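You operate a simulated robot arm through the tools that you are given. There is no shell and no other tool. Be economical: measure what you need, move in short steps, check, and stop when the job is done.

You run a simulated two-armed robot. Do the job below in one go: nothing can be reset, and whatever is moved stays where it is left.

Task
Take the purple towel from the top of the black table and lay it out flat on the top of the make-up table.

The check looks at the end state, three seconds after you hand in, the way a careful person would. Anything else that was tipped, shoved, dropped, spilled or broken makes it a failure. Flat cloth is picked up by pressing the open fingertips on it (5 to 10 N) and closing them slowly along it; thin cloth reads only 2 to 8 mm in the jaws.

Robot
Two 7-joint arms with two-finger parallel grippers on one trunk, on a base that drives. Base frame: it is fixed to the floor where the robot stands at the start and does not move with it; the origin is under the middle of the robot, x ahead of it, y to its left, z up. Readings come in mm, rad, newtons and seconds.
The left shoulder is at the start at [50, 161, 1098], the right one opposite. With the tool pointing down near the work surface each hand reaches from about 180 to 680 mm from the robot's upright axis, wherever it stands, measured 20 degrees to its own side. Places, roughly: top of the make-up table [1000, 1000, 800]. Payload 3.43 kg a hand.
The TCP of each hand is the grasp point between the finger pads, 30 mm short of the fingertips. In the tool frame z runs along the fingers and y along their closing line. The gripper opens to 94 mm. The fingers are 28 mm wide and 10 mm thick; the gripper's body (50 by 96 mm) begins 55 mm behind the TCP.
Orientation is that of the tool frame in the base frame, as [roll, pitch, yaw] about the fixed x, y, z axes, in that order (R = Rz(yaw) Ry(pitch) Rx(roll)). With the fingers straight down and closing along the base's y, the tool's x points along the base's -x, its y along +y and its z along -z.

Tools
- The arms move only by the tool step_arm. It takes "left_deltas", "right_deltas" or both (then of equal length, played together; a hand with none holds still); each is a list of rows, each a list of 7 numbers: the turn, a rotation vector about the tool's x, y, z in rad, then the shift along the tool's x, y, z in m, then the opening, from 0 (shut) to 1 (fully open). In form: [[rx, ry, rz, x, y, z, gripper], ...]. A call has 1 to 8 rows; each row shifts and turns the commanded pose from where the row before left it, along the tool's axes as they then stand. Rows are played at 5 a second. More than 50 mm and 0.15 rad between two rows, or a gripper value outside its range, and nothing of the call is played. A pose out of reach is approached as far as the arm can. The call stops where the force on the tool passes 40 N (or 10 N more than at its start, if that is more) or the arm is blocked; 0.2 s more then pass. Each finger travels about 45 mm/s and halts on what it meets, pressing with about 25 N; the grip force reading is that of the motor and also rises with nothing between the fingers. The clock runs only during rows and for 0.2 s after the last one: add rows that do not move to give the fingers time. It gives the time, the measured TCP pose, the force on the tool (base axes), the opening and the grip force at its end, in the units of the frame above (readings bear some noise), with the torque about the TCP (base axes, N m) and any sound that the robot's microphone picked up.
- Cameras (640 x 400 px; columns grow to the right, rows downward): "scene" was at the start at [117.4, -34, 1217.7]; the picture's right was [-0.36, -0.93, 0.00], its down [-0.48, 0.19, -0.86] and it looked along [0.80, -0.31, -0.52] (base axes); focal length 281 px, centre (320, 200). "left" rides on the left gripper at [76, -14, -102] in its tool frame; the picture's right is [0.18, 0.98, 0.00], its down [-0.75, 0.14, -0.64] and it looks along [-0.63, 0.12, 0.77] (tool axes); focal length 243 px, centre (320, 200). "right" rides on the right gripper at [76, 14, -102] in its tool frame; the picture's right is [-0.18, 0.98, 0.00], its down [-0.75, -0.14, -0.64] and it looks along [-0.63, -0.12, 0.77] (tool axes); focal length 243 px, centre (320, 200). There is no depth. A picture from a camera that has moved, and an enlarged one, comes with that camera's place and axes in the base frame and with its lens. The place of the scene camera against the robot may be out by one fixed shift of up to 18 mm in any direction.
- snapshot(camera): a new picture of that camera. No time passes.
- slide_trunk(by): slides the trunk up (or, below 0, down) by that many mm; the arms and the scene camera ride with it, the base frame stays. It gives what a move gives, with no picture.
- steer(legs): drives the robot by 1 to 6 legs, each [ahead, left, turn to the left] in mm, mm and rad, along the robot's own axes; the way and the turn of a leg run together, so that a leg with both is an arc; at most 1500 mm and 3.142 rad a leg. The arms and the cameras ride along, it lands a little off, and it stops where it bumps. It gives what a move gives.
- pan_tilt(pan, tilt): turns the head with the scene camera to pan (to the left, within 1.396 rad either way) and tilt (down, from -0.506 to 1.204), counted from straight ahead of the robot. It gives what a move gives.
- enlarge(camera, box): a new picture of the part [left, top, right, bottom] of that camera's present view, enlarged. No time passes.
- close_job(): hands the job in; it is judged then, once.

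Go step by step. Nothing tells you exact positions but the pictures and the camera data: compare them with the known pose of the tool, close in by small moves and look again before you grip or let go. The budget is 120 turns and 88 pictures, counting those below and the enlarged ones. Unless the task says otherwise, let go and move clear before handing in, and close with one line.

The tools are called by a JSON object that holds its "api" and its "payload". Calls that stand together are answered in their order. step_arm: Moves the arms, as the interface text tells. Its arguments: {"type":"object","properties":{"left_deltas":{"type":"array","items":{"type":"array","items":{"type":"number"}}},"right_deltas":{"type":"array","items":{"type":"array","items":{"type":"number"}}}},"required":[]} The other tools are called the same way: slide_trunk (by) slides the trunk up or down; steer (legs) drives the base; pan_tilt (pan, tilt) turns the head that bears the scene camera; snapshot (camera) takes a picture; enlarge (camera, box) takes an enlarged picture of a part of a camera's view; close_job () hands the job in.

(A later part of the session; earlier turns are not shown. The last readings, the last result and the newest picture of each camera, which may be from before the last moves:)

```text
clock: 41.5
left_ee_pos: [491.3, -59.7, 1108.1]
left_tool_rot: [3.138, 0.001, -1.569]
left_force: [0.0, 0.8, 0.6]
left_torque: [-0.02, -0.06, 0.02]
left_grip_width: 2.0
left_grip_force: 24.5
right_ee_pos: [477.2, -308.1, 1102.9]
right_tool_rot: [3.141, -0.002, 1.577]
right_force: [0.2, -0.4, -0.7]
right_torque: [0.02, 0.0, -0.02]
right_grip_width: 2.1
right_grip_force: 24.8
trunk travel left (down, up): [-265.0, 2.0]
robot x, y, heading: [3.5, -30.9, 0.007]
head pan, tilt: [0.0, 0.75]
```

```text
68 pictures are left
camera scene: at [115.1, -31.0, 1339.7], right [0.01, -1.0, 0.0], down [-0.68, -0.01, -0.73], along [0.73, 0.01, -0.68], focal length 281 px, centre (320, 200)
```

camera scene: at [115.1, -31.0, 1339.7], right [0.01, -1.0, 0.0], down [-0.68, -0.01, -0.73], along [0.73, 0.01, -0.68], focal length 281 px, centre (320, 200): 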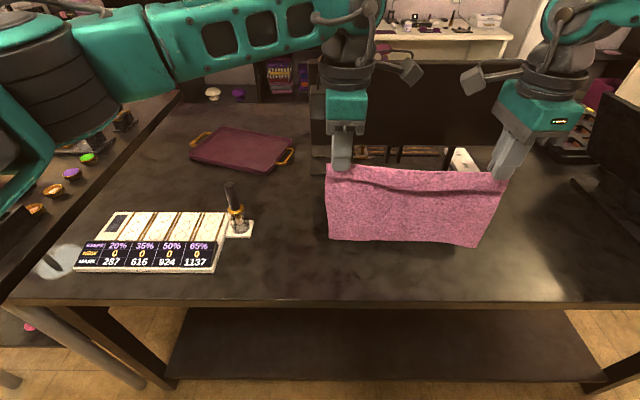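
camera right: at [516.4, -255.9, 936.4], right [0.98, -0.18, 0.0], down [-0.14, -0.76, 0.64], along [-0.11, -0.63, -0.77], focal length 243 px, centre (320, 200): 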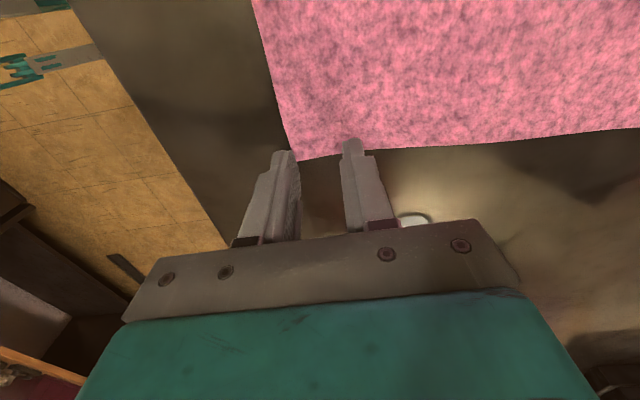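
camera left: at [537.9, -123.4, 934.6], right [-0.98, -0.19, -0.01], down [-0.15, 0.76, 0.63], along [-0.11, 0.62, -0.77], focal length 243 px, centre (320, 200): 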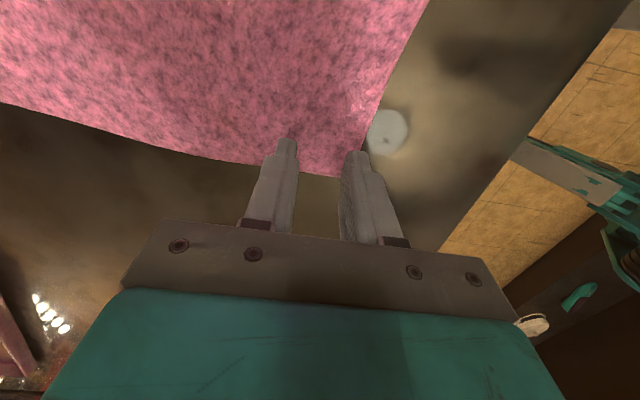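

The towel hangs free and flat. I pan left to study the make-up table.

{"api": "pan_tilt", "payload": {"pan": 0.85, "tilt": 0.6}}

{"api": "snapshot", "payload": {"camera": "scene"}}

{"api": "pan_tilt", "payload": {"pan": 1.39, "tilt": 0.6}}

{"api": "snapshot", "payload": {"camera": "scene"}}

```text
clock: 42.6
left_ee_pos: [489.6, -58.9, 1107.0]
left_tool_rot: [3.138, 0.0, -1.569]
left_force: [-0.5, -0.8, -0.2]
left_torque: [0.02, -0.01, 0.01]
left_grip_width: 2.1
left_grip_force: 25.8
right_ee_pos: [478.4, -308.9, 1101.8]
right_tool_rot: [3.14, 0.0, 1.578]
right_force: [-0.4, -0.1, -0.4]
right_torque: [0.02, 0.05, -0.01]
right_grip_width: 2.2
right_grip_force: 24.7
trunk travel left (down, up): [-265.0, 2.0]
robot x, y, heading: [-0.9, -27.7, 0.001]
head pan, tilt: [0.85, 0.6]
```

```text
67 pictures are left
camera scene: at [90.8, 34.9, 1352.5], right [0.76, -0.66, 0.0], down [-0.37, -0.43, -0.82], along [0.54, 0.62, -0.57], focal length 281 px, centre (320, 200)
```

scene: 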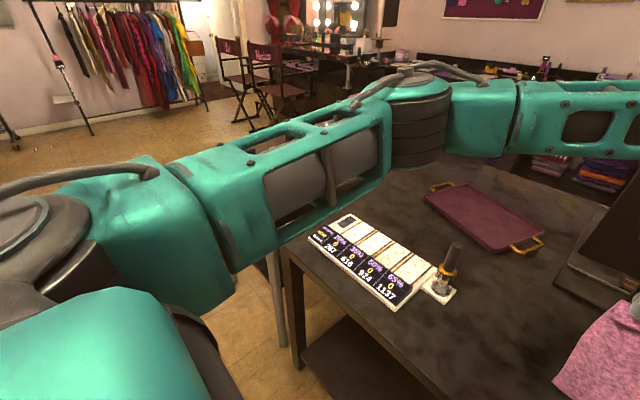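

```text
clock: 43.6
left_ee_pos: [491.0, -59.4, 1106.1]
left_tool_rot: [3.137, -0.002, -1.569]
left_force: [-0.4, -0.1, 0.1]
left_torque: [0.01, -0.01, -0.01]
left_grip_width: 2.1
left_grip_force: 24.9
right_ee_pos: [477.7, -308.2, 1102.2]
right_tool_rot: [3.139, -0.001, 1.575]
right_force: [0.0, -0.1, -0.4]
right_torque: [-0.01, 0.03, 0.0]
right_grip_width: 2.2
right_grip_force: 24.7
trunk travel left (down, up): [-265.0, 2.0]
robot x, y, heading: [1.8, -33.6, 0.01]
head pan, tilt: [1.389, 0.6]
```

```text
66 pictures are left
camera scene: at [48.3, 55.2, 1352.5], right [0.98, -0.17, 0.0], down [-0.1, -0.56, -0.83], along [0.14, 0.81, -0.56], focal length 281 px, centre (320, 200)
```

scene: 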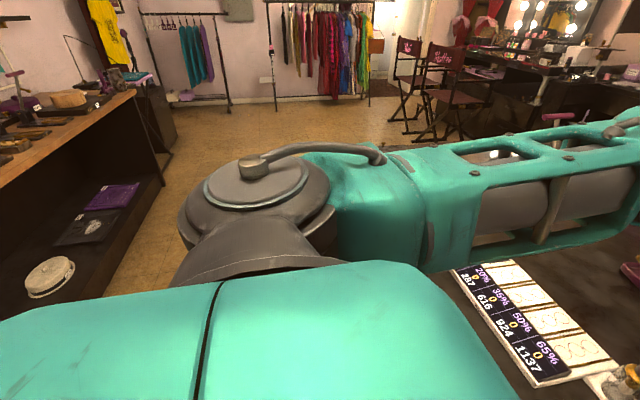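

The make-up table seems to stand just left of the black one, front edge near x≈400, y≈540 to 1220. I back off, drive left and look at it squarely.

{"api": "steer", "payload": {"legs": [[-330, 0, 0], [0, 900, 0]]}}

{"api": "pan_tilt", "payload": {"pan": 0.0, "tilt": 0.6}}

{"api": "snapshot", "payload": {"camera": "scene"}}

```text
clock: 53.7
left_ee_pos: [157.6, 851.4, 1108.6]
left_tool_rot: [3.139, 0.0, -1.564]
left_force: [-0.1, -0.1, 0.2]
left_torque: [-0.01, -0.01, 0.0]
left_grip_width: 2.4
left_grip_force: 24.7
right_ee_pos: [146.1, 602.1, 1103.2]
right_tool_rot: [3.141, -0.003, 1.58]
right_force: [0.4, 0.0, 0.2]
right_torque: [-0.06, 0.02, -0.04]
right_grip_width: 2.2
right_grip_force: 25.3
trunk travel left (down, up): [-265.0, 2.0]
robot x, y, heading: [-334.8, 877.3, 0.009]
head pan, tilt: [1.389, 0.6]
```

```text
clock: 55.2
left_ee_pos: [159.1, 850.3, 1107.5]
left_tool_rot: [3.138, 0.0, -1.564]
left_force: [-0.5, -0.3, 0.7]
left_torque: [0.03, -0.04, 0.03]
left_grip_width: 2.1
left_grip_force: 24.6
right_ee_pos: [147.1, 602.5, 1102.5]
right_tool_rot: [3.14, -0.001, 1.581]
right_force: [0.3, -0.3, -0.7]
right_torque: [-0.02, -0.01, 0.02]
right_grip_width: 2.2
right_grip_force: 25.4
trunk travel left (down, up): [-265.0, 2.0]
robot x, y, heading: [-336.3, 878.5, 0.015]
head pan, tilt: [0.0, 0.6]
```

```text
65 pictures are left
camera scene: at [-212.5, 877.5, 1352.5], right [0.01, -1.0, 0.0], down [-0.56, -0.01, -0.83], along [0.82, 0.01, -0.56], focal length 281 px, centre (320, 200)
```

scene: 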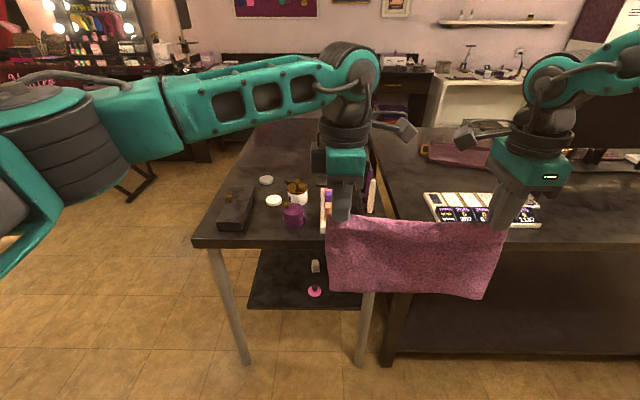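

The make-up table spans about x 385–1455, y 690–1250; its near end is full of items, its far part seems free. I drive around to its left long side and turn to face it.

{"api": "steer", "payload": {"legs": [[0, 950, 0], [1150, 0, 0], [0, 0, -1.571]]}}

{"api": "snapshot", "payload": {"camera": "scene"}}

```text
clock: 73.7
left_ee_pos: [823.7, 1414.5, 1107.9]
left_tool_rot: [3.138, -0.002, -3.117]
left_force: [-0.1, 0.8, -0.2]
left_torque: [-0.02, 0.01, 0.05]
left_grip_width: 2.3
left_grip_force: 25.0
right_ee_pos: [574.7, 1421.7, 1101.5]
right_tool_rot: [3.139, -0.003, 0.031]
right_force: [0.0, -0.1, -0.1]
right_torque: [0.02, 0.0, 0.04]
right_grip_width: 2.4
right_grip_force: 24.8
trunk travel left (down, up): [-265.0, 2.0]
robot x, y, heading: [844.3, 1906.0, -1.538]
head pan, tilt: [0.0, 0.6]
```

```text
64 pictures are left
camera scene: at [838.6, 1776.8, 1352.5], right [-1.0, -0.03, 0.0], down [-0.02, 0.56, -0.83], along [0.03, -0.82, -0.56], focal length 281 px, centre (320, 200)
```

scene: 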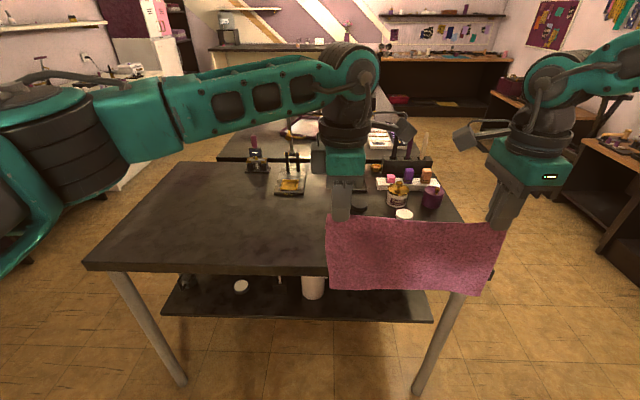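

Facing the table now: the area x≈1030–1450, y≈760–1270 is free of things. I look down to judge how close my base can get.

{"api": "pan_tilt", "payload": {"pan": 0.3, "tilt": 1.2}}

{"api": "snapshot", "payload": {"camera": "scene"}}

```text
clock: 74.7
left_ee_pos: [824.0, 1413.5, 1107.7]
left_tool_rot: [3.138, 0.0, -3.116]
left_force: [-0.3, 0.3, 0.7]
left_torque: [-0.03, 0.01, 0.04]
left_grip_width: 2.1
left_grip_force: 25.9
right_ee_pos: [575.2, 1421.4, 1101.5]
right_tool_rot: [3.14, -0.002, 0.03]
right_force: [-0.4, 0.1, -0.2]
right_torque: [-0.01, -0.02, 0.05]
right_grip_width: 2.4
right_grip_force: 24.6
trunk travel left (down, up): [-265.0, 2.0]
robot x, y, heading: [844.4, 1905.0, -1.54]
head pan, tilt: [0.3, 1.201]
```

```text
63 pictures are left
camera scene: at [854.1, 1812.2, 1307.9], right [-0.95, -0.33, 0.0], down [-0.3, 0.88, -0.36], along [0.12, -0.34, -0.93], focal length 281 px, centre (320, 200)
```

scene: 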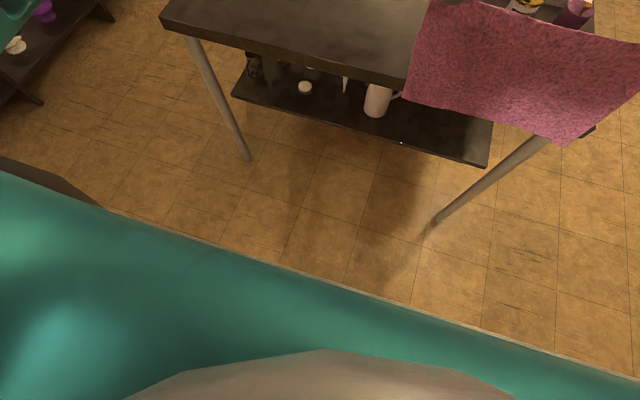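

The base front is within 250 mm of my axis, so I can stand at y≈1530. I move along the table to face the free area.

{"api": "steer", "payload": {"legs": [[0, 541, -0.031]]}}

{"api": "pan_tilt", "payload": {"pan": 0.0, "tilt": 0.75}}

{"api": "snapshot", "payload": {"camera": "scene"}}

```text
clock: 79.9
left_ee_pos: [1338.3, 1422.5, 1108.3]
left_tool_rot: [3.137, 0.002, 3.128]
left_force: [-0.9, -0.3, 0.6]
left_torque: [-0.01, 0.02, 0.05]
left_grip_width: 1.9
left_grip_force: 24.9
right_ee_pos: [1091.9, 1438.9, 1101.9]
right_tool_rot: [3.139, 0.0, -0.01]
right_force: [0.8, -0.1, 0.1]
right_torque: [-0.01, -0.02, -0.01]
right_grip_width: 2.3
right_grip_force: 24.9
trunk travel left (down, up): [-265.0, 2.0]
robot x, y, heading: [1374.5, 1911.8, -1.573]
head pan, tilt: [0.3, 1.201]
```

```text
clock: 80.8
left_ee_pos: [1339.5, 1421.9, 1107.0]
left_tool_rot: [3.137, 0.0, 3.127]
left_force: [-0.9, 0.5, 0.2]
left_torque: [0.01, 0.03, 0.0]
left_grip_width: 2.1
left_grip_force: 25.6
right_ee_pos: [1090.7, 1438.6, 1102.3]
right_tool_rot: [3.141, -0.001, -0.011]
right_force: [0.8, -0.8, -0.4]
right_torque: [-0.04, -0.02, 0.02]
right_grip_width: 2.4
right_grip_force: 24.6
trunk travel left (down, up): [-265.0, 2.0]
robot x, y, heading: [1378.4, 1913.6, -1.581]
head pan, tilt: [0.0, 0.75]
```

```text
62 pictures are left
camera scene: at [1368.0, 1788.3, 1339.6], right [-1.0, 0.01, 0.0], down [0.01, 0.68, -0.73], along [-0.01, -0.73, -0.68], focal length 281 px, centre (320, 200)
```

scene: 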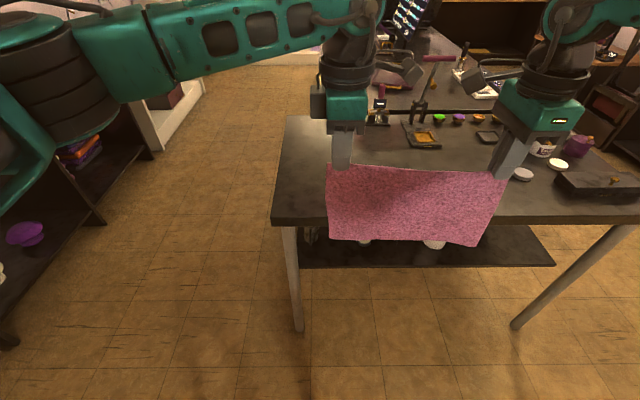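

The towel hangs at about 886 at its lower edge, clear of the table top. I drive ahead to bring it over the free area.

{"api": "steer", "payload": {"legs": [[375, 0, 0.01]]}}

{"api": "snapshot", "payload": {"camera": "scene"}}

```text
clock: 83.2
left_ee_pos: [1341.8, 1067.8, 1108.3]
left_tool_rot: [3.137, 0.0, 3.14]
left_force: [-0.3, -0.6, 0.0]
left_torque: [-0.05, 0.01, 0.03]
left_grip_width: 2.0
left_grip_force: 25.0
right_ee_pos: [1093.1, 1084.1, 1101.9]
right_tool_rot: [3.141, -0.002, 0.0]
right_force: [0.1, 1.6, 0.5]
right_torque: [-0.05, -0.05, 0.0]
right_grip_width: 2.2
right_grip_force: 25.5
trunk travel left (down, up): [-265.0, 2.0]
robot x, y, heading: [1373.9, 1559.5, -1.568]
head pan, tilt: [0.0, 0.75]
stopped in leg 1: the robot was blocked; the commanded pose is now the measured one
```

```text
61 pictures are left
camera scene: at [1366.7, 1436.1, 1339.8], right [-1.0, 0.0, 0.0], down [0.0, 0.68, -0.73], along [0.0, -0.73, -0.68], focal length 281 px, centre (320, 200)
```

scene: 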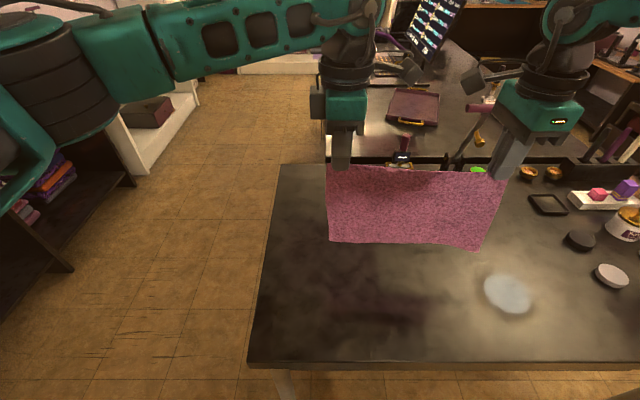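

The base gently touched the table and stopped; things on it stand unmoved. I back off slightly, reach both hands forward and lower the trunk until the lower hem nearly meets the table.

{"api": "steer", "payload": {"legs": [[-12, 0, 0]]}}

{"api": "step_arm", "payload": {"left_deltas": [[0, 0, 0, 0, -0.015, 0, 0], [0, 0, 0, 0, -0.015, 0, 0], [0, 0, 0, 0, -0.02, 0, 0]], "right_deltas": [[0, 0, 0, 0, 0.018, 0, 0], [0, 0, 0, 0, 0.018, 0, 0], [0, 0, 0, 0, 0.02, 0, 0]]}}

{"api": "slide_trunk", "payload": {"by": -70}}

{"api": "snapshot", "payload": {"camera": "scene"}}

```text
clock: 83.9
left_ee_pos: [1341.5, 1079.6, 1106.8]
left_tool_rot: [3.139, -0.001, 3.14]
left_force: [-0.3, 0.4, 0.3]
left_torque: [0.01, 0.0, 0.03]
left_grip_width: 2.4
left_grip_force: 25.2
right_ee_pos: [1092.9, 1095.0, 1102.0]
right_tool_rot: [3.138, -0.002, -0.001]
right_force: [0.8, 0.5, 0.1]
right_torque: [0.01, -0.01, -0.02]
right_grip_width: 2.2
right_grip_force: 25.3
trunk travel left (down, up): [-265.0, 2.0]
robot x, y, heading: [1372.5, 1569.8, -1.572]
head pan, tilt: [0.0, 0.75]
```

```text
clock: 84.7
left_ee_pos: [1341.8, 1028.4, 1107.6]
left_tool_rot: [3.138, 0.003, 3.14]
left_force: [-0.6, -0.3, 0.4]
left_torque: [0.03, 0.03, 0.03]
left_grip_width: 2.1
left_grip_force: 25.4
right_ee_pos: [1092.4, 1037.8, 1101.0]
right_tool_rot: [3.141, -0.002, 0.001]
right_force: [0.3, -0.3, -1.2]
right_torque: [0.03, -0.01, 0.0]
right_grip_width: 2.2
right_grip_force: 25.0
trunk travel left (down, up): [-265.0, 2.0]
robot x, y, heading: [1375.0, 1573.7, -1.571]
head pan, tilt: [0.0, 0.75]
```

```text
clock: 85.8
left_ee_pos: [1342.2, 1030.3, 1038.6]
left_tool_rot: [3.138, 0.0, 3.141]
left_force: [0.2, -0.5, 0.4]
left_torque: [-0.01, 0.01, 0.06]
left_grip_width: 2.2
left_grip_force: 24.8
right_ee_pos: [1092.8, 1038.9, 1031.0]
right_tool_rot: [3.14, -0.001, 0.0]
right_force: [-0.4, 1.0, 1.0]
right_torque: [0.02, -0.04, 0.06]
right_grip_width: 2.3
right_grip_force: 24.9
trunk travel left (down, up): [-195.0, 72.0]
robot x, y, heading: [1370.7, 1571.5, -1.57]
head pan, tilt: [0.0, 0.75]
```

```text
60 pictures are left
camera scene: at [1366.8, 1447.1, 1269.7], right [-1.0, 0.0, 0.0], down [0.0, 0.68, -0.73], along [0.0, -0.73, -0.68], focal length 281 px, centre (320, 200)
```

scene: 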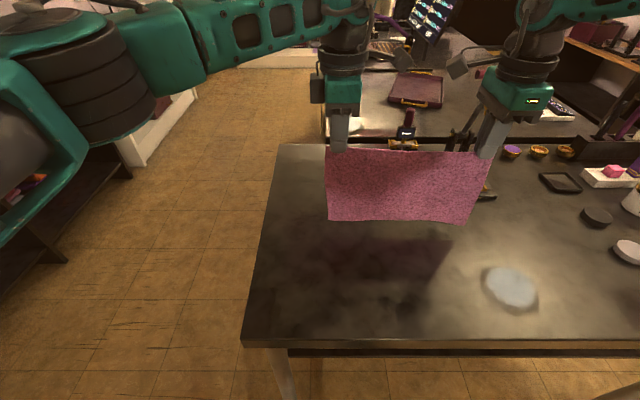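

The lower hem is about 14 mm above the table, around y 1030. I level the hands, touch down, and start peeling: down and back together.

{"api": "step_arm", "payload": {"left_deltas": [[0, 0, 0, 0, 0, 0.006, 0], [0, 0, 0, 0, 0, 0.008, 0], [0, 0, 0, 0, 0.004, 0.006, 0], [0, 0, 0, 0, 0.006, 0.008, 0], [0, 0, 0, 0, 0.006, 0.008, 0], [0, 0, 0, 0, 0.008, 0.008, 0]], "right_deltas": [[0, 0, 0, 0, 0, 0, 0], [0, 0, 0, 0, 0, 0.007, 0], [0, 0, 0, 0, -0.004, 0.006, 0], [0, 0, 0, 0, -0.006, 0.008, 0], [0, 0, 0, 0, -0.006, 0.008, 0], [0, 0, 0, 0, -0.008, 0.008, 0]]}}

{"api": "snapshot", "payload": {"camera": "scene"}}

```text
clock: 87.2
left_ee_pos: [1341.9, 1054.4, 991.6]
left_tool_rot: [3.138, 0.001, 3.14]
left_force: [-0.9, 0.3, 0.4]
left_torque: [0.0, -0.01, 0.05]
left_grip_width: 2.3
left_grip_force: 24.8
right_ee_pos: [1091.7, 1060.8, 993.3]
right_tool_rot: [3.14, -0.003, 0.001]
right_force: [0.4, -0.3, -0.4]
right_torque: [0.0, 0.04, 0.04]
right_grip_width: 2.1
right_grip_force: 25.0
trunk travel left (down, up): [-195.0, 72.0]
robot x, y, heading: [1370.9, 1573.6, -1.569]
head pan, tilt: [0.0, 0.75]
```

```text
59 pictures are left
camera scene: at [1366.7, 1446.9, 1269.7], right [-1.0, 0.0, 0.0], down [0.0, 0.68, -0.73], along [0.0, -0.73, -0.68], focal length 281 px, centre (320, 200)
```

scene: 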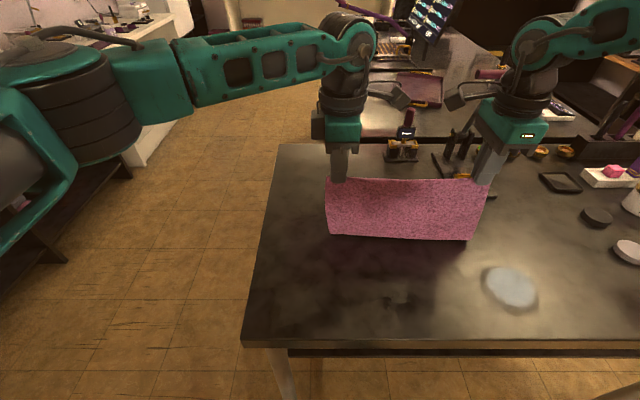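

{"api": "enlarge", "payload": {"camera": "scene", "box": [300, 150, 500, 275]}}

{"api": "snapshot", "payload": {"camera": "left"}}

```text
3.20 times, centred on (400, 212) of scene
camera zoom: at [1366.7, 1446.9, 1269.7], right [-1.0, 0.0, 0.0], down [0.0, 0.68, -0.73], along [0.0, -0.73, -0.68], focal length 900 px, centre (64, 160)
```

zoom: 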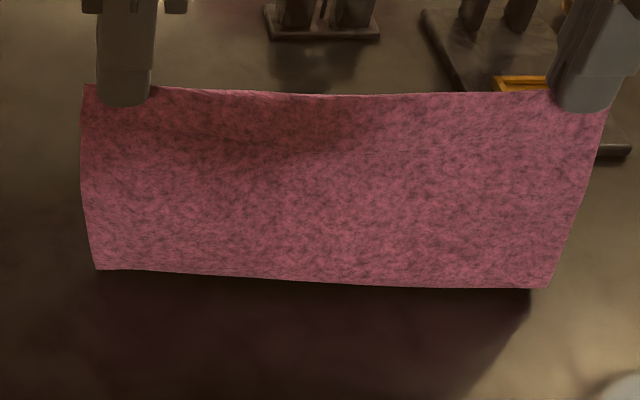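

```text
57 pictures are left
camera left: at [1266.2, 1040.2, 1094.4], right [-0.18, 0.98, 0.0], down [0.75, 0.14, 0.64], along [0.63, 0.12, -0.77], focal length 243 px, centre (320, 200)
```

left: 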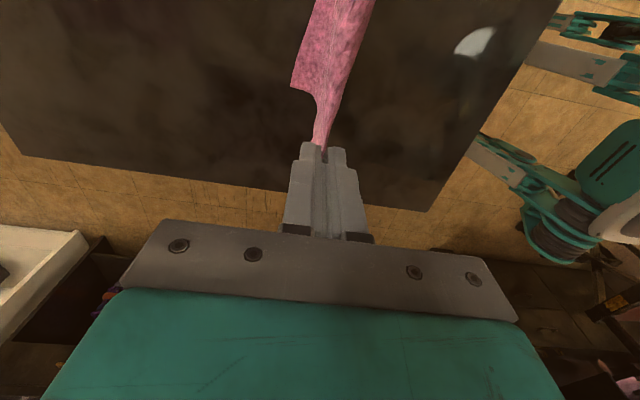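

The left-hand view shows the hem resting at y≈1024, lying away from me: the peel works. I continue down and back.

{"api": "step_arm", "payload": {"left_deltas": [[0, 0, 0, 0, 0.008, 0.008, 0], [0, 0, 0, 0, 0.008, 0.008, 0], [0, 0, 0, 0, 0.008, 0.008, 0], [0, 0, 0, 0, 0.008, 0.008, 0], [0, 0, 0, 0, 0.008, 0.008, 0], [0, 0, 0, 0, 0.008, 0.008, 0], [0, 0, 0, 0, 0.008, 0.008, 0], [0, 0, 0, 0, 0.008, 0.008, 0]], "right_deltas": [[0, 0, 0, 0, -0.008, 0.008, 0], [0, 0, 0, 0, -0.008, 0.008, 0], [0, 0, 0, 0, -0.008, 0.008, 0], [0, 0, 0, 0, -0.008, 0.008, 0], [0, 0, 0, 0, -0.008, 0.008, 0], [0, 0, 0, 0, -0.008, 0.008, 0], [0, 0, 0, 0, -0.008, 0.008, 0], [0, 0, 0, 0, -0.008, 0.008, 0]]}}

{"api": "snapshot", "payload": {"camera": "left"}}

{"api": "snapshot", "payload": {"camera": "scene"}}

```text
clock: 89.0
left_ee_pos: [1345.4, 1117.2, 929.7]
left_tool_rot: [3.138, 0.0, 3.137]
left_force: [-1.2, -0.2, -0.4]
left_torque: [0.03, 0.04, 0.01]
left_grip_width: 2.0
left_grip_force: 24.9
right_ee_pos: [1092.5, 1128.0, 932.0]
right_tool_rot: [3.141, -0.003, -0.001]
right_force: [2.4, 0.3, 0.2]
right_torque: [0.01, -0.01, 0.02]
right_grip_width: 2.3
right_grip_force: 25.1
trunk travel left (down, up): [-195.0, 72.0]
robot x, y, heading: [1371.2, 1568.4, -1.578]
head pan, tilt: [0.0, 0.75]
```

```text
56 pictures are left
camera left: at [1268.5, 1102.6, 1031.7], right [-0.18, 0.98, 0.0], down [0.75, 0.14, 0.64], along [0.63, 0.12, -0.77], focal length 243 px, centre (320, 200)
```

left: 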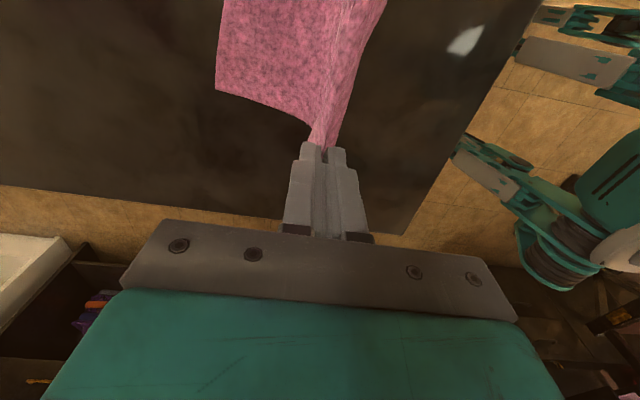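

```text
55 pictures are left
camera scene: at [1366.7, 1446.9, 1269.7], right [-1.0, 0.0, 0.0], down [0.0, 0.68, -0.73], along [0.0, -0.73, -0.68], focal length 281 px, centre (320, 200)
```

scene: 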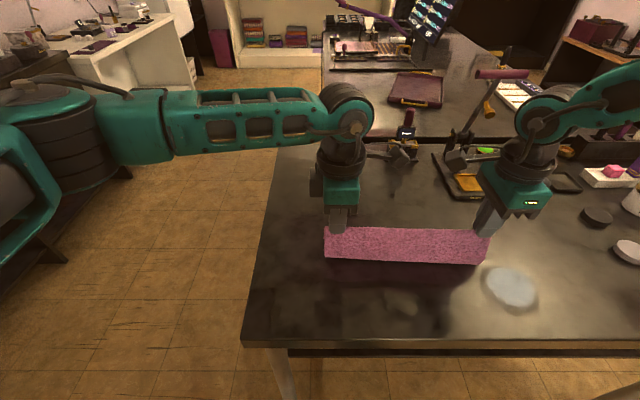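

The hem has stayed put at y≈1024. I continue.

{"api": "step_arm", "payload": {"left_deltas": [[0, 0, 0, 0, 0.008, 0.008, 0], [0, 0, 0, 0, 0.008, 0.008, 0], [0, 0, 0, 0, 0.008, 0.008, 0], [0, 0, 0, 0, 0.008, 0.008, 0], [0, 0, 0, 0, 0.008, 0.008, 0], [0, 0, 0, 0, 0.008, 0.008, 0], [0, 0, 0, 0, 0.008, 0.008, 0], [0, 0, 0, 0, 0.008, 0.008, 0]], "right_deltas": [[0, 0, 0, 0, -0.008, 0.008, 0], [0, 0, 0, 0, -0.008, 0.008, 0], [0, 0, 0, 0, -0.008, 0.008, 0], [0, 0, 0, 0, -0.008, 0.008, 0], [0, 0, 0, 0, -0.008, 0.008, 0], [0, 0, 0, 0, -0.008, 0.008, 0], [0, 0, 0, 0, -0.008, 0.008, 0], [0, 0, 0, 0, -0.008, 0.009, 0]]}}

{"api": "snapshot", "payload": {"camera": "left"}}

{"api": "snapshot", "payload": {"camera": "right"}}

{"api": "snapshot", "payload": {"camera": "scene"}}

```text
clock: 90.8
left_ee_pos: [1344.2, 1179.8, 865.8]
left_tool_rot: [3.138, 0.001, 3.14]
left_force: [-0.4, 0.4, 0.0]
left_torque: [0.0, 0.0, 0.02]
left_grip_width: 2.2
left_grip_force: 25.4
right_ee_pos: [1094.2, 1189.3, 867.1]
right_tool_rot: [3.141, -0.001, 0.0]
right_force: [0.0, -0.8, -0.2]
right_torque: [0.0, 0.01, 0.01]
right_grip_width: 2.4
right_grip_force: 25.4
trunk travel left (down, up): [-195.0, 72.0]
robot x, y, heading: [1370.2, 1573.5, -1.572]
head pan, tilt: [0.0, 0.75]
```

```text
54 pictures are left
camera left: at [1267.4, 1166.1, 968.2], right [-0.18, 0.98, 0.0], down [0.75, 0.14, 0.64], along [0.63, 0.12, -0.77], focal length 243 px, centre (320, 200)
```

left: 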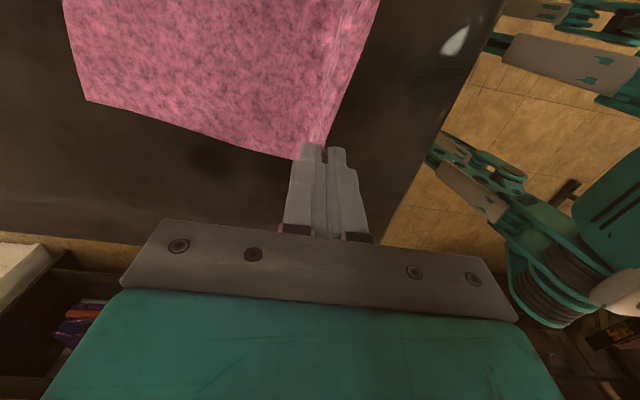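

```text
53 pictures are left
camera right: at [1170.5, 1174.1, 969.0], right [-0.18, -0.98, 0.0], down [-0.76, 0.14, 0.64], along [-0.63, 0.12, -0.77], focal length 243 px, centre (320, 200)
```

right: 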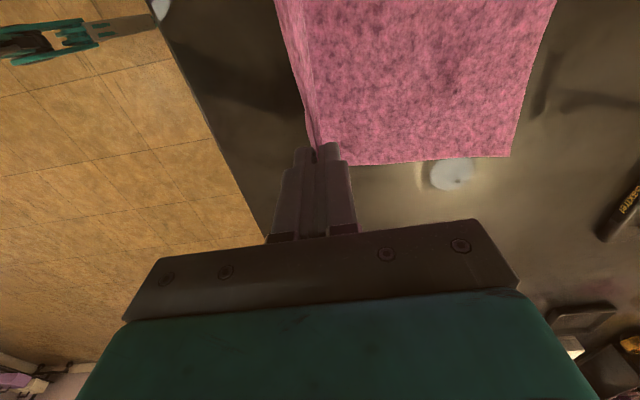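

```text
52 pictures are left
camera scene: at [1366.7, 1446.8, 1269.6], right [-1.0, 0.0, 0.0], down [0.0, 0.68, -0.73], along [0.0, -0.73, -0.68], focal length 281 px, centre (320, 200)
```

scene: 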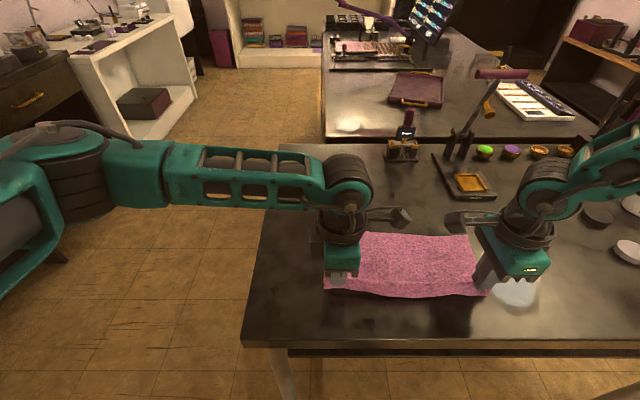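

{"api": "step_arm", "payload": {"left_deltas": [[0, 0, 0, 0, 0.008, 0.007, 0], [0, 0, 0, 0, 0.008, 0.007, 0], [0, 0, 0, 0, 0.008, 0.007, 0], [0, 0, 0, 0, 0.008, 0.006, 0], [0, 0, 0, 0, 0, 0, 0]], "right_deltas": [[0, 0, 0, 0, -0.008, 0.007, 0], [0, 0, 0, 0, -0.008, 0.007, 0], [0, 0, 0, 0, -0.008, 0.007, 0], [0, 0, 0, 0, -0.008, 0.007, 0], [0, 0, 0, 0, 0, 0, 0]]}}

{"api": "snapshot", "payload": {"camera": "left"}}

{"api": "snapshot", "payload": {"camera": "right"}}

{"api": "enlarge", "payload": {"camera": "scene", "box": [280, 200, 560, 375]}}

```text
clock: 92.0
left_ee_pos: [1342.3, 1213.0, 837.4]
left_tool_rot: [3.138, 0.0, 3.14]
left_force: [-0.2, 0.7, -0.6]
left_torque: [0.02, -0.02, 0.01]
left_grip_width: 2.0
left_grip_force: 24.8
right_ee_pos: [1092.7, 1221.9, 838.3]
right_tool_rot: [3.141, -0.003, 0.001]
right_force: [0.4, 0.6, 0.2]
right_torque: [0.02, -0.05, 0.02]
right_grip_width: 2.4
right_grip_force: 25.4
trunk travel left (down, up): [-195.0, 72.0]
robot x, y, heading: [1372.5, 1570.9, -1.572]
head pan, tilt: [0.0, 0.75]
```

```text
51 pictures are left
camera left: at [1267.5, 1198.9, 940.3], right [-0.18, 0.98, 0.0], down [0.75, 0.14, 0.64], along [0.63, 0.12, -0.77], focal length 243 px, centre (320, 200)
```

left: 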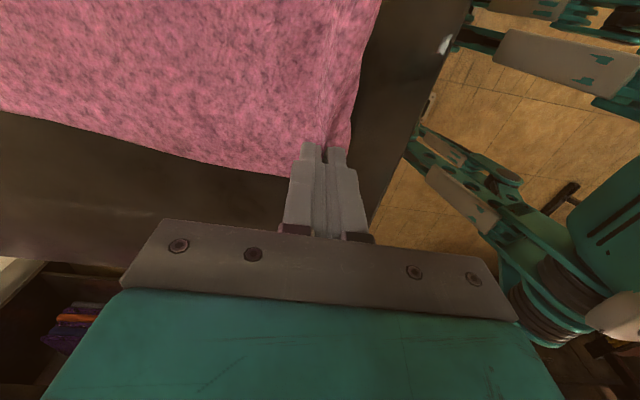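

```text
50 pictures are left
camera right: at [1169.3, 1206.9, 940.8], right [-0.18, -0.98, 0.0], down [-0.75, 0.14, 0.64], along [-0.63, 0.12, -0.77], focal length 243 px, centre (320, 200)
```

right: 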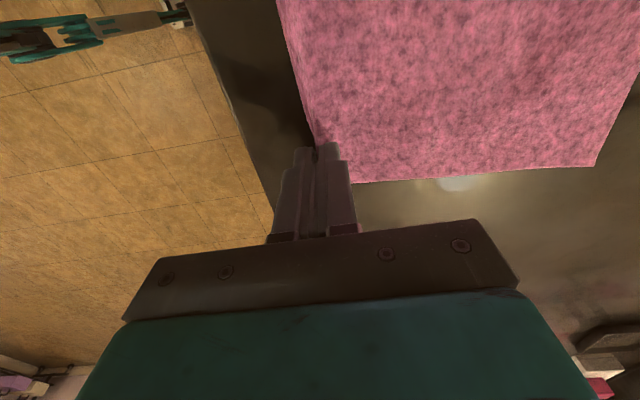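

```text
2.29 times, centred on (420, 288) of scene
camera zoom: at [1366.7, 1446.9, 1269.6], right [-1.0, 0.0, 0.0], down [0.0, 0.68, -0.73], along [0.0, -0.73, -0.68], focal length 643 px, centre (91, 0)
```

zoom: 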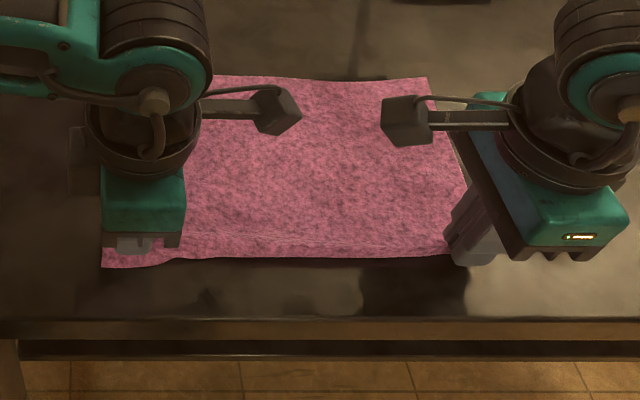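

Nearly all laid out flat. I lower the fingertips to light contact.

{"api": "step_arm", "payload": {"left_deltas": [[0, 0, 0, 0, 0.003, 0.003, 0], [0, 0, 0, 0, 0, 0.002, 0], [0, 0, 0, 0, 0, 0, 0]], "right_deltas": [[0, 0, 0, 0, -0.003, 0.003, 0], [0, 0, 0, 0, 0, 0.003, 0], [0, 0, 0, 0, 0, 0, 0]]}}

{"api": "step_arm", "payload": {"left_deltas": [[0, 0, 0, 0, 0, 0.001, 0], [0, 0, 0, 0, 0, 0, 0]], "right_deltas": [[0, 0, 0, 0, 0, 0.001, 0], [0, 0, 0, 0, 0, 0, 0]]}}

```text
clock: 92.8
left_ee_pos: [1342.3, 1217.2, 833.6]
left_tool_rot: [3.14, 0.0, 3.14]
left_force: [0.3, -0.3, 0.9]
left_torque: [0.04, 0.0, 0.03]
left_grip_width: 2.0
left_grip_force: 25.1
right_ee_pos: [1091.8, 1224.3, 831.2]
right_tool_rot: [3.137, -0.001, 0.0]
right_force: [0.1, 1.0, 14.9]
right_torque: [-0.11, 0.11, -0.01]
right_grip_width: 2.2
right_grip_force: 25.1
trunk travel left (down, up): [-195.0, 72.0]
robot x, y, heading: [1373.3, 1573.1, -1.572]
head pan, tilt: [0.0, 0.75]
```

```text
clock: 93.4
left_ee_pos: [1344.0, 1217.3, 833.6]
left_tool_rot: [3.139, 0.0, 3.139]
left_force: [-1.2, -0.2, 0.2]
left_torque: [0.01, 0.02, 0.03]
left_grip_width: 2.1
left_grip_force: 25.1
right_ee_pos: [1091.8, 1224.5, 831.5]
right_tool_rot: [3.137, 0.0, 0.0]
right_force: [-0.3, 2.0, 27.4]
right_torque: [-0.13, 0.23, -0.02]
right_grip_width: 2.3
right_grip_force: 25.1
trunk travel left (down, up): [-195.0, 72.0]
robot x, y, heading: [1376.5, 1569.0, -1.566]
head pan, tilt: [0.0, 0.75]
```

{"api": "step_arm", "payload": {"left_deltas": [[0, 0, 0, 0, 0, 0.001, 0], [0, 0, 0, 0, 0, 0, 0]], "right_deltas": [[0, 0, 0, 0, 0, -0.0018, 0], [0, 0, 0, 0, 0, 0, 0]]}}

```text
clock: 94.0
left_ee_pos: [1343.8, 1216.6, 831.9]
left_tool_rot: [3.138, -0.001, 3.139]
left_force: [-0.7, 0.2, 0.4]
left_torque: [0.01, 0.04, 0.0]
left_grip_width: 2.1
left_grip_force: 25.3
right_ee_pos: [1091.6, 1224.1, 832.0]
right_tool_rot: [3.141, -0.002, 0.002]
right_force: [1.6, -1.5, 8.4]
right_torque: [-0.12, 0.04, 0.01]
right_grip_width: 2.5
right_grip_force: 25.3
trunk travel left (down, up): [-195.0, 72.0]
robot x, y, heading: [1373.8, 1571.5, -1.573]
head pan, tilt: [0.0, 0.75]
```

{"api": "step_arm", "payload": {"left_deltas": [[0, 0, 0, 0, 0, 0.001, 0], [0, 0, 0, 0, 0, 0, 0]], "right_deltas": [[0, 0, 0, 0, 0, -0.0003, 0], [0, 0, 0, 0, 0, 0, 0]]}}

```text
clock: 94.6
left_ee_pos: [1344.2, 1217.7, 832.4]
left_tool_rot: [3.138, 0.001, 3.138]
left_force: [-1.4, 0.7, 6.9]
left_torque: [0.05, 0.04, 0.07]
left_grip_width: 2.1
left_grip_force: 25.2
right_ee_pos: [1091.8, 1226.1, 832.7]
right_tool_rot: [3.141, -0.001, 0.0]
right_force: [2.3, -0.6, 2.2]
right_torque: [-0.02, -0.02, 0.01]
right_grip_width: 2.3
right_grip_force: 24.8
trunk travel left (down, up): [-195.0, 72.0]
robot x, y, heading: [1370.9, 1573.8, -1.566]
head pan, tilt: [0.0, 0.75]
```

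Both touch lightly. I open slowly along the cloth so the pinched ridge spreads out, then look.

{"api": "step_arm", "payload": {"left_deltas": [[0, 0, 0, 0, 0, 0, 0.04], [0, 0, 0, 0, 0, 0, 0.08], [0, 0, 0, 0, 0, 0, 0.12], [0, 0, 0, 0, 0, 0, 0.16], [0, 0, 0, 0, 0, 0, 0.2], [0, 0, 0, 0, 0, 0, 0.24], [0, 0, 0, 0, 0, 0, 0.28], [0, 0, 0, 0, 0, 0, 0.28]], "right_deltas": [[0, 0, 0, 0, 0, 0.0002, 0.04], [0, 0, 0, 0, 0, 0, 0.08], [0, 0, 0, 0, 0, 0, 0.12], [0, 0, 0, 0, 0, 0, 0.16], [0, 0, 0, 0, 0, 0, 0.2], [0, 0, 0, 0, 0, 0, 0.24], [0, 0, 0, 0, 0, 0, 0.28], [0, 0, 0, 0, 0, 0, 0.28]]}}

{"api": "enlarge", "payload": {"camera": "left", "box": [160, 60, 480, 260]}}

{"api": "enlarge", "payload": {"camera": "right", "box": [160, 60, 480, 260]}}

```text
clock: 96.4
left_ee_pos: [1344.2, 1217.9, 831.5]
left_tool_rot: [3.141, -0.001, 3.14]
left_force: [-0.4, 0.5, 12.1]
left_torque: [0.0, -0.05, 0.02]
left_grip_width: 22.9
left_grip_force: 0.1
right_ee_pos: [1091.0, 1224.8, 831.2]
right_tool_rot: [3.139, -0.001, -0.001]
right_force: [0.8, 0.4, 1.9]
right_torque: [-0.04, 0.02, 0.01]
right_grip_width: 26.2
right_grip_force: 0.1
trunk travel left (down, up): [-195.0, 72.0]
robot x, y, heading: [1371.5, 1568.6, -1.567]
head pan, tilt: [0.0, 0.75]
```

```text
2.00 times, centred on (320, 160) of left
camera zoom: at [1269.1, 1202.6, 933.7], right [-0.18, 0.98, 0.0], down [0.75, 0.14, 0.64], along [0.63, 0.12, -0.77], focal length 485 px, centre (320, 280)
```

zoom: 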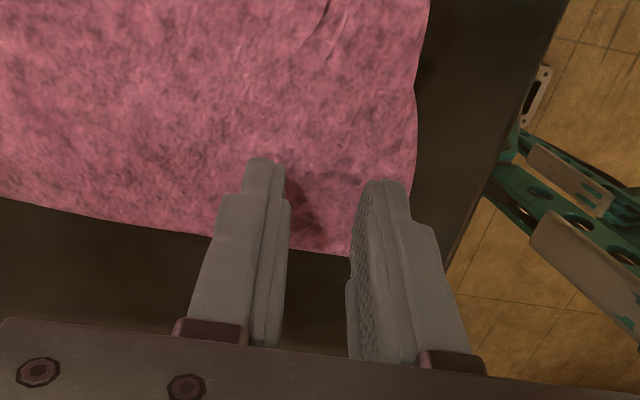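

```text
2.00 times, centred on (320, 160) of right
camera zoom: at [1168.3, 1210.3, 935.4], right [-0.18, -0.98, 0.0], down [-0.75, 0.14, 0.64], along [-0.63, 0.12, -0.77], focal length 485 px, centre (320, 280)
```

zoom: 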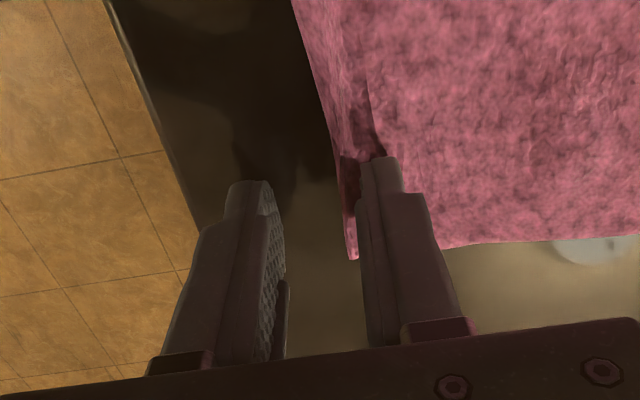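

The left ridge spread out well; at the right a small fold remains. I lift both hands straight up and look.

{"api": "step_arm", "payload": {"left_deltas": [[0, 0, 0, 0, 0, -0.003, 0.28], [0, 0, 0, 0, 0, -0.02, 0.28], [0, 0, 0, 0, 0, -0.03, 0.28], [0, 0, 0, 0, 0, -0.04, 0.28]], "right_deltas": [[0, 0, 0, 0, 0, -0.003, 0.28], [0, 0, 0, 0, 0, -0.02, 0.28], [0, 0, 0, 0, 0, -0.03, 0.28], [0, 0, 0, 0, 0, -0.04, 0.28]]}}

{"api": "snapshot", "payload": {"camera": "left"}}

{"api": "snapshot", "payload": {"camera": "right"}}

{"api": "enlarge", "payload": {"camera": "scene", "box": [280, 200, 560, 375]}}

```text
clock: 97.4
left_ee_pos: [1341.1, 1219.4, 925.5]
left_tool_rot: [3.14, 0.002, 3.14]
left_force: [-0.6, 0.3, 0.2]
left_torque: [-0.02, -0.01, -0.03]
left_grip_width: 26.4
left_grip_force: 0.2
right_ee_pos: [1093.8, 1225.5, 924.4]
right_tool_rot: [-3.141, -0.002, -0.001]
right_force: [-0.3, 0.8, -0.4]
right_torque: [0.02, 0.02, 0.0]
right_grip_width: 26.2
right_grip_force: 0.1
trunk travel left (down, up): [-195.0, 72.0]
robot x, y, heading: [1373.2, 1570.9, -1.569]
head pan, tilt: [0.0, 0.75]
```

```text
46 pictures are left
camera left: at [1266.3, 1203.6, 1027.9], right [-0.18, 0.98, 0.0], down [0.75, 0.14, 0.64], along [0.63, 0.12, -0.77], focal length 243 px, centre (320, 200)
```

left: 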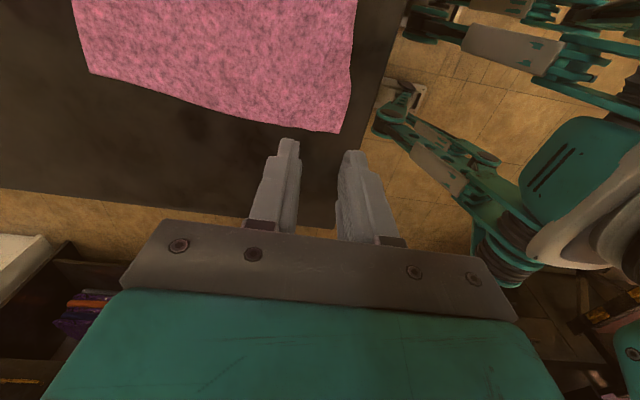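

```text
45 pictures are left
camera right: at [1168.9, 1210.1, 1027.6], right [-0.18, -0.98, 0.0], down [-0.76, 0.14, 0.64], along [-0.63, 0.12, -0.77], focal length 243 px, centre (320, 200)
```

right: 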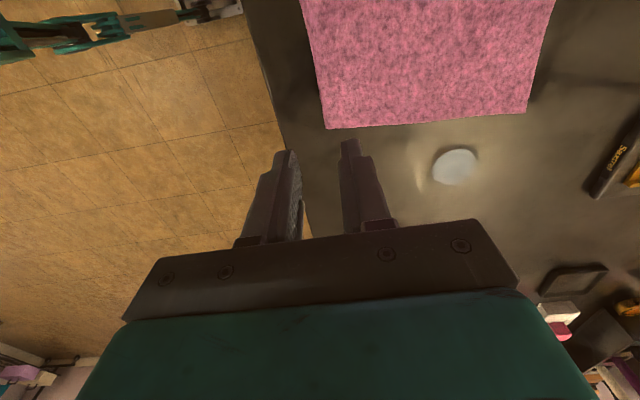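

```text
2.29 times, centred on (420, 288) of scene
camera zoom: at [1366.7, 1447.4, 1269.6], right [-1.0, 0.0, 0.0], down [0.0, 0.68, -0.73], along [0.0, -0.73, -0.68], focal length 643 px, centre (91, 0)
```

zoom: 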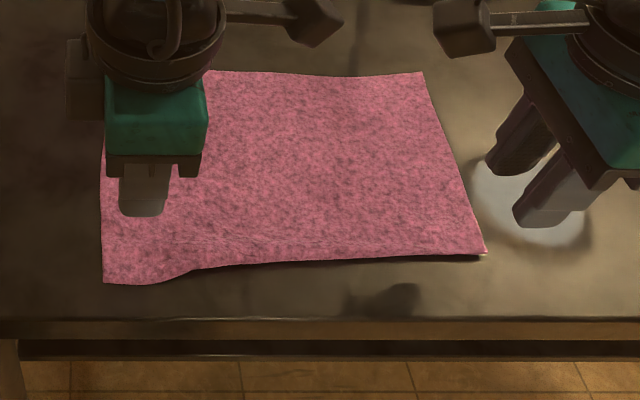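

The towel lies flat; the near edge on the right side may be slightly tucked. I back away and look closely.

{"api": "step_arm", "payload": {"left_deltas": [[0, 0, 0, 0, 0, -0.04, 0.28], [0, 0, 0, 0, 0, -0.04, 0.28], [0, 0, 0, 0, 0, -0.04, 0.28]], "right_deltas": [[0, 0, 0, 0, 0, -0.04, 0.28], [0, 0, 0, 0, 0, -0.04, 0.28], [0, 0, 0, 0, 0, -0.04, 0.28]]}}

{"api": "enlarge", "payload": {"camera": "scene", "box": [300, 220, 500, 345]}}

{"api": "snapshot", "payload": {"camera": "right"}}

```text
clock: 98.2
left_ee_pos: [1342.3, 1219.3, 1042.4]
left_tool_rot: [3.138, 0.0, 3.138]
left_force: [0.6, 0.3, -0.4]
left_torque: [-0.01, 0.0, 0.01]
left_grip_width: 26.3
left_grip_force: 0.0
right_ee_pos: [1090.9, 1227.7, 1042.8]
right_tool_rot: [3.141, -0.002, 0.0]
right_force: [0.1, 0.5, -0.4]
right_torque: [0.01, 0.02, 0.02]
right_grip_width: 26.1
right_grip_force: 0.1
trunk travel left (down, up): [-195.0, 72.0]
robot x, y, heading: [1373.2, 1571.7, -1.573]
head pan, tilt: [0.0, 0.75]
```

```text
3.20 times, centred on (400, 282) of scene
camera zoom: at [1366.7, 1447.4, 1269.6], right [-1.0, 0.0, 0.0], down [0.0, 0.68, -0.73], along [0.0, -0.73, -0.68], focal length 900 px, centre (64, -64)
```

zoom: 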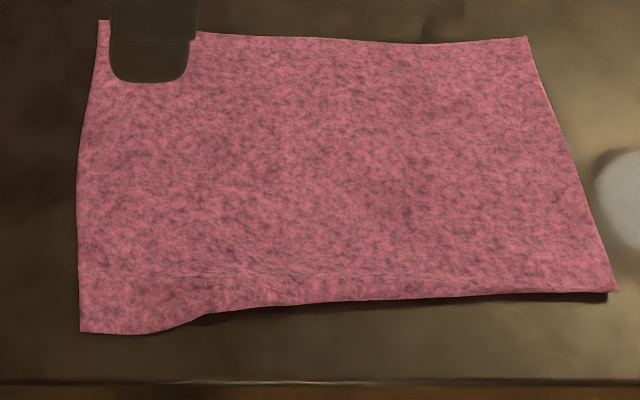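

```text
42 pictures are left
camera right: at [1168.6, 1211.1, 1147.4], right [-0.18, -0.98, 0.0], down [-0.75, 0.14, 0.64], along [-0.63, 0.12, -0.77], focal length 243 px, centre (320, 200)
```

right: 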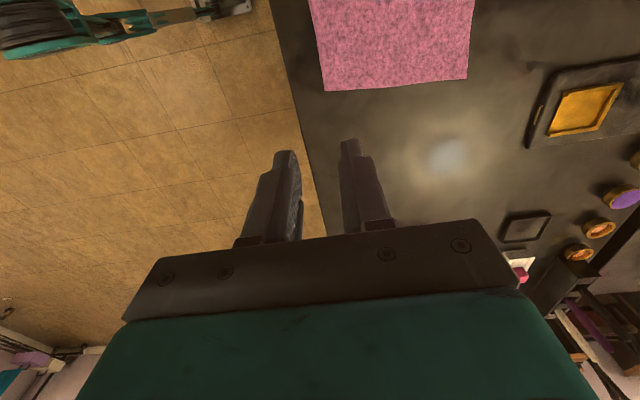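

The near edge on the right two thirds is tucked under by about 20 mm. Dragging the towel away from me (pressed near its far hem) should roll this trailing tuck out; I move the hands above the far hem and lower the trunk for reach.

{"api": "step_arm", "payload": {"left_deltas": [[0, 0, 0, 0.006, -0.036, 0, 0.3], [0, 0, 0, 0.006, -0.036, 0, 0.3], [0, 0, 0, 0.006, -0.036, 0, 0.3], [0, 0, 0, 0, -0.037, 0, 0.3]], "right_deltas": [[0, 0, 0, 0, 0.038, 0, 0.3], [0, 0, 0, 0, 0.038, 0, 0.3], [0, 0, 0, 0, 0.038, 0, 0.3], [0, 0, 0, 0, 0.037, 0, 0.3]]}}

{"api": "slide_trunk", "payload": {"by": -160}}

{"api": "snapshot", "payload": {"camera": "left"}}

{"api": "snapshot", "payload": {"camera": "right"}}

```text
clock: 99.2
left_ee_pos: [1322.2, 1071.9, 1042.9]
left_tool_rot: [3.136, 0.002, 3.138]
left_force: [-0.4, -0.9, 0.3]
left_torque: [-0.01, 0.0, -0.01]
left_grip_width: 28.1
left_grip_force: 0.1
right_ee_pos: [1093.4, 1074.0, 1045.9]
right_tool_rot: [-3.141, -0.002, -0.001]
right_force: [0.3, -0.3, -0.4]
right_torque: [0.02, 0.0, -0.01]
right_grip_width: 28.1
right_grip_force: 0.0
trunk travel left (down, up): [-195.0, 72.0]
robot x, y, heading: [1372.2, 1570.1, -1.57]
head pan, tilt: [0.0, 0.75]
```

```text
clock: 101.0
left_ee_pos: [1322.1, 1072.1, 883.4]
left_tool_rot: [3.137, -0.001, 3.139]
left_force: [0.2, 0.8, 0.2]
left_torque: [0.01, -0.02, -0.04]
left_grip_width: 28.3
left_grip_force: 0.2
right_ee_pos: [1092.9, 1075.3, 885.6]
right_tool_rot: [-3.141, 0.0, 0.0]
right_force: [-0.6, 0.1, -0.2]
right_torque: [0.02, 0.03, 0.04]
right_grip_width: 28.0
right_grip_force: 0.1
trunk travel left (down, up): [-35.0, 232.0]
robot x, y, heading: [1372.4, 1576.6, -1.569]
head pan, tilt: [0.0, 0.75]
```

```text
41 pictures are left
camera left: at [1247.0, 1057.1, 986.2], right [-0.18, 0.98, 0.0], down [0.75, 0.14, 0.64], along [0.63, 0.12, -0.77], focal length 243 px, centre (320, 200)
```

left: 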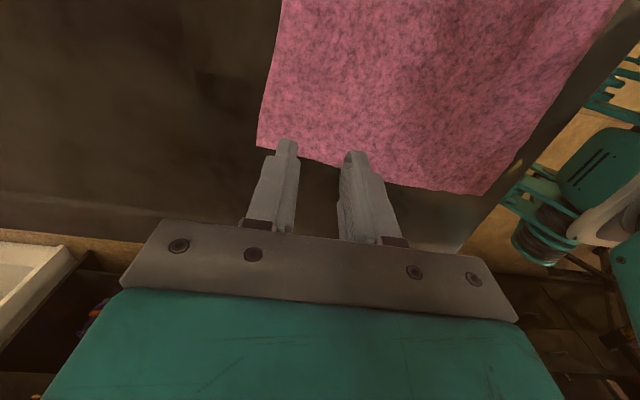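

```text
40 pictures are left
camera right: at [1169.5, 1060.4, 989.0], right [-0.18, -0.98, 0.0], down [-0.75, 0.14, 0.64], along [-0.63, 0.12, -0.77], focal length 243 px, centre (320, 200)
```

right: 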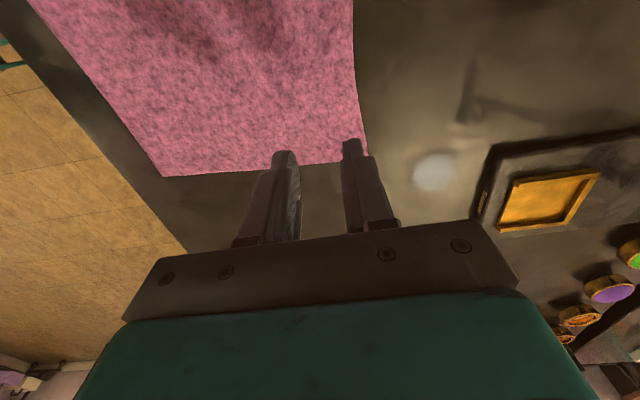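

{"api": "step_arm", "payload": {"left_deltas": [[0, 0, 0, 0, 0, 0.02, 0.3], [0, 0, 0, 0, 0, 0.02, 0.3], [0, 0, 0, 0, 0, 0.008, 0.3], [0, 0, 0, 0, 0, 0, 0.3]], "right_deltas": [[0, 0, 0, 0, 0, 0.02, 0.3], [0, 0, 0, 0, 0, 0.02, 0.3], [0, 0, 0, 0, 0, 0.01, 0.3], [0, 0, 0, 0, 0, 0, 0.3]]}}

{"api": "step_arm", "payload": {"left_deltas": [[0, 0, 0, 0, 0, 0.0015, 0.3], [0, 0, 0, 0, 0, 0, 0.3]], "right_deltas": [[0, 0, 0, 0, 0, 0.0015, 0.3], [0, 0, 0, 0, 0, 0, 0.3]]}}

```text
clock: 102.0
left_ee_pos: [1323.3, 1072.5, 832.7]
left_tool_rot: [3.138, 0.002, 3.139]
left_force: [-0.3, -1.0, -0.6]
left_torque: [-0.02, 0.01, -0.01]
left_grip_width: 28.1
left_grip_force: 0.0
right_ee_pos: [1093.4, 1074.1, 835.0]
right_tool_rot: [3.141, -0.002, -0.001]
right_force: [0.5, -0.3, 0.9]
right_torque: [0.0, 0.0, 0.01]
right_grip_width: 28.2
right_grip_force: 0.1
trunk travel left (down, up): [-35.0, 232.0]
robot x, y, heading: [1372.2, 1570.0, -1.567]
head pan, tilt: [0.0, 0.75]
```

```text
clock: 102.6
left_ee_pos: [1322.2, 1072.1, 833.4]
left_tool_rot: [3.138, 0.001, 3.139]
left_force: [0.0, -0.4, -0.4]
left_torque: [-0.02, 0.01, -0.01]
left_grip_width: 28.1
left_grip_force: 0.0
right_ee_pos: [1094.1, 1075.5, 833.0]
right_tool_rot: [3.139, -0.002, 0.0]
right_force: [0.3, -0.2, 0.8]
right_torque: [-0.01, 0.0, -0.01]
right_grip_width: 28.1
right_grip_force: 0.1
trunk travel left (down, up): [-35.0, 232.0]
robot x, y, heading: [1375.7, 1570.0, -1.568]
head pan, tilt: [0.0, 0.75]
```

{"api": "step_arm", "payload": {"left_deltas": [[0, 0, 0, 0, 0, 0.0015, 0.3], [0, 0, 0, 0, 0, 0, 0.3]], "right_deltas": [[0, 0, 0, 0, 0, 0.0015, 0.3], [0, 0, 0, 0, 0, 0, 0.3]]}}

```text
clock: 103.2
left_ee_pos: [1321.9, 1072.8, 832.5]
left_tool_rot: [3.138, -0.001, 3.14]
left_force: [-0.2, 0.2, 0.0]
left_torque: [0.0, -0.01, -0.02]
left_grip_width: 28.3
left_grip_force: 0.0
right_ee_pos: [1093.8, 1074.5, 832.0]
right_tool_rot: [3.139, -0.001, -0.002]
right_force: [-0.7, 0.9, 1.6]
right_torque: [0.03, -0.01, 0.01]
right_grip_width: 28.1
right_grip_force: 0.0
trunk travel left (down, up): [-35.0, 232.0]
robot x, y, heading: [1375.0, 1569.1, -1.571]
head pan, tilt: [0.0, 0.75]
```

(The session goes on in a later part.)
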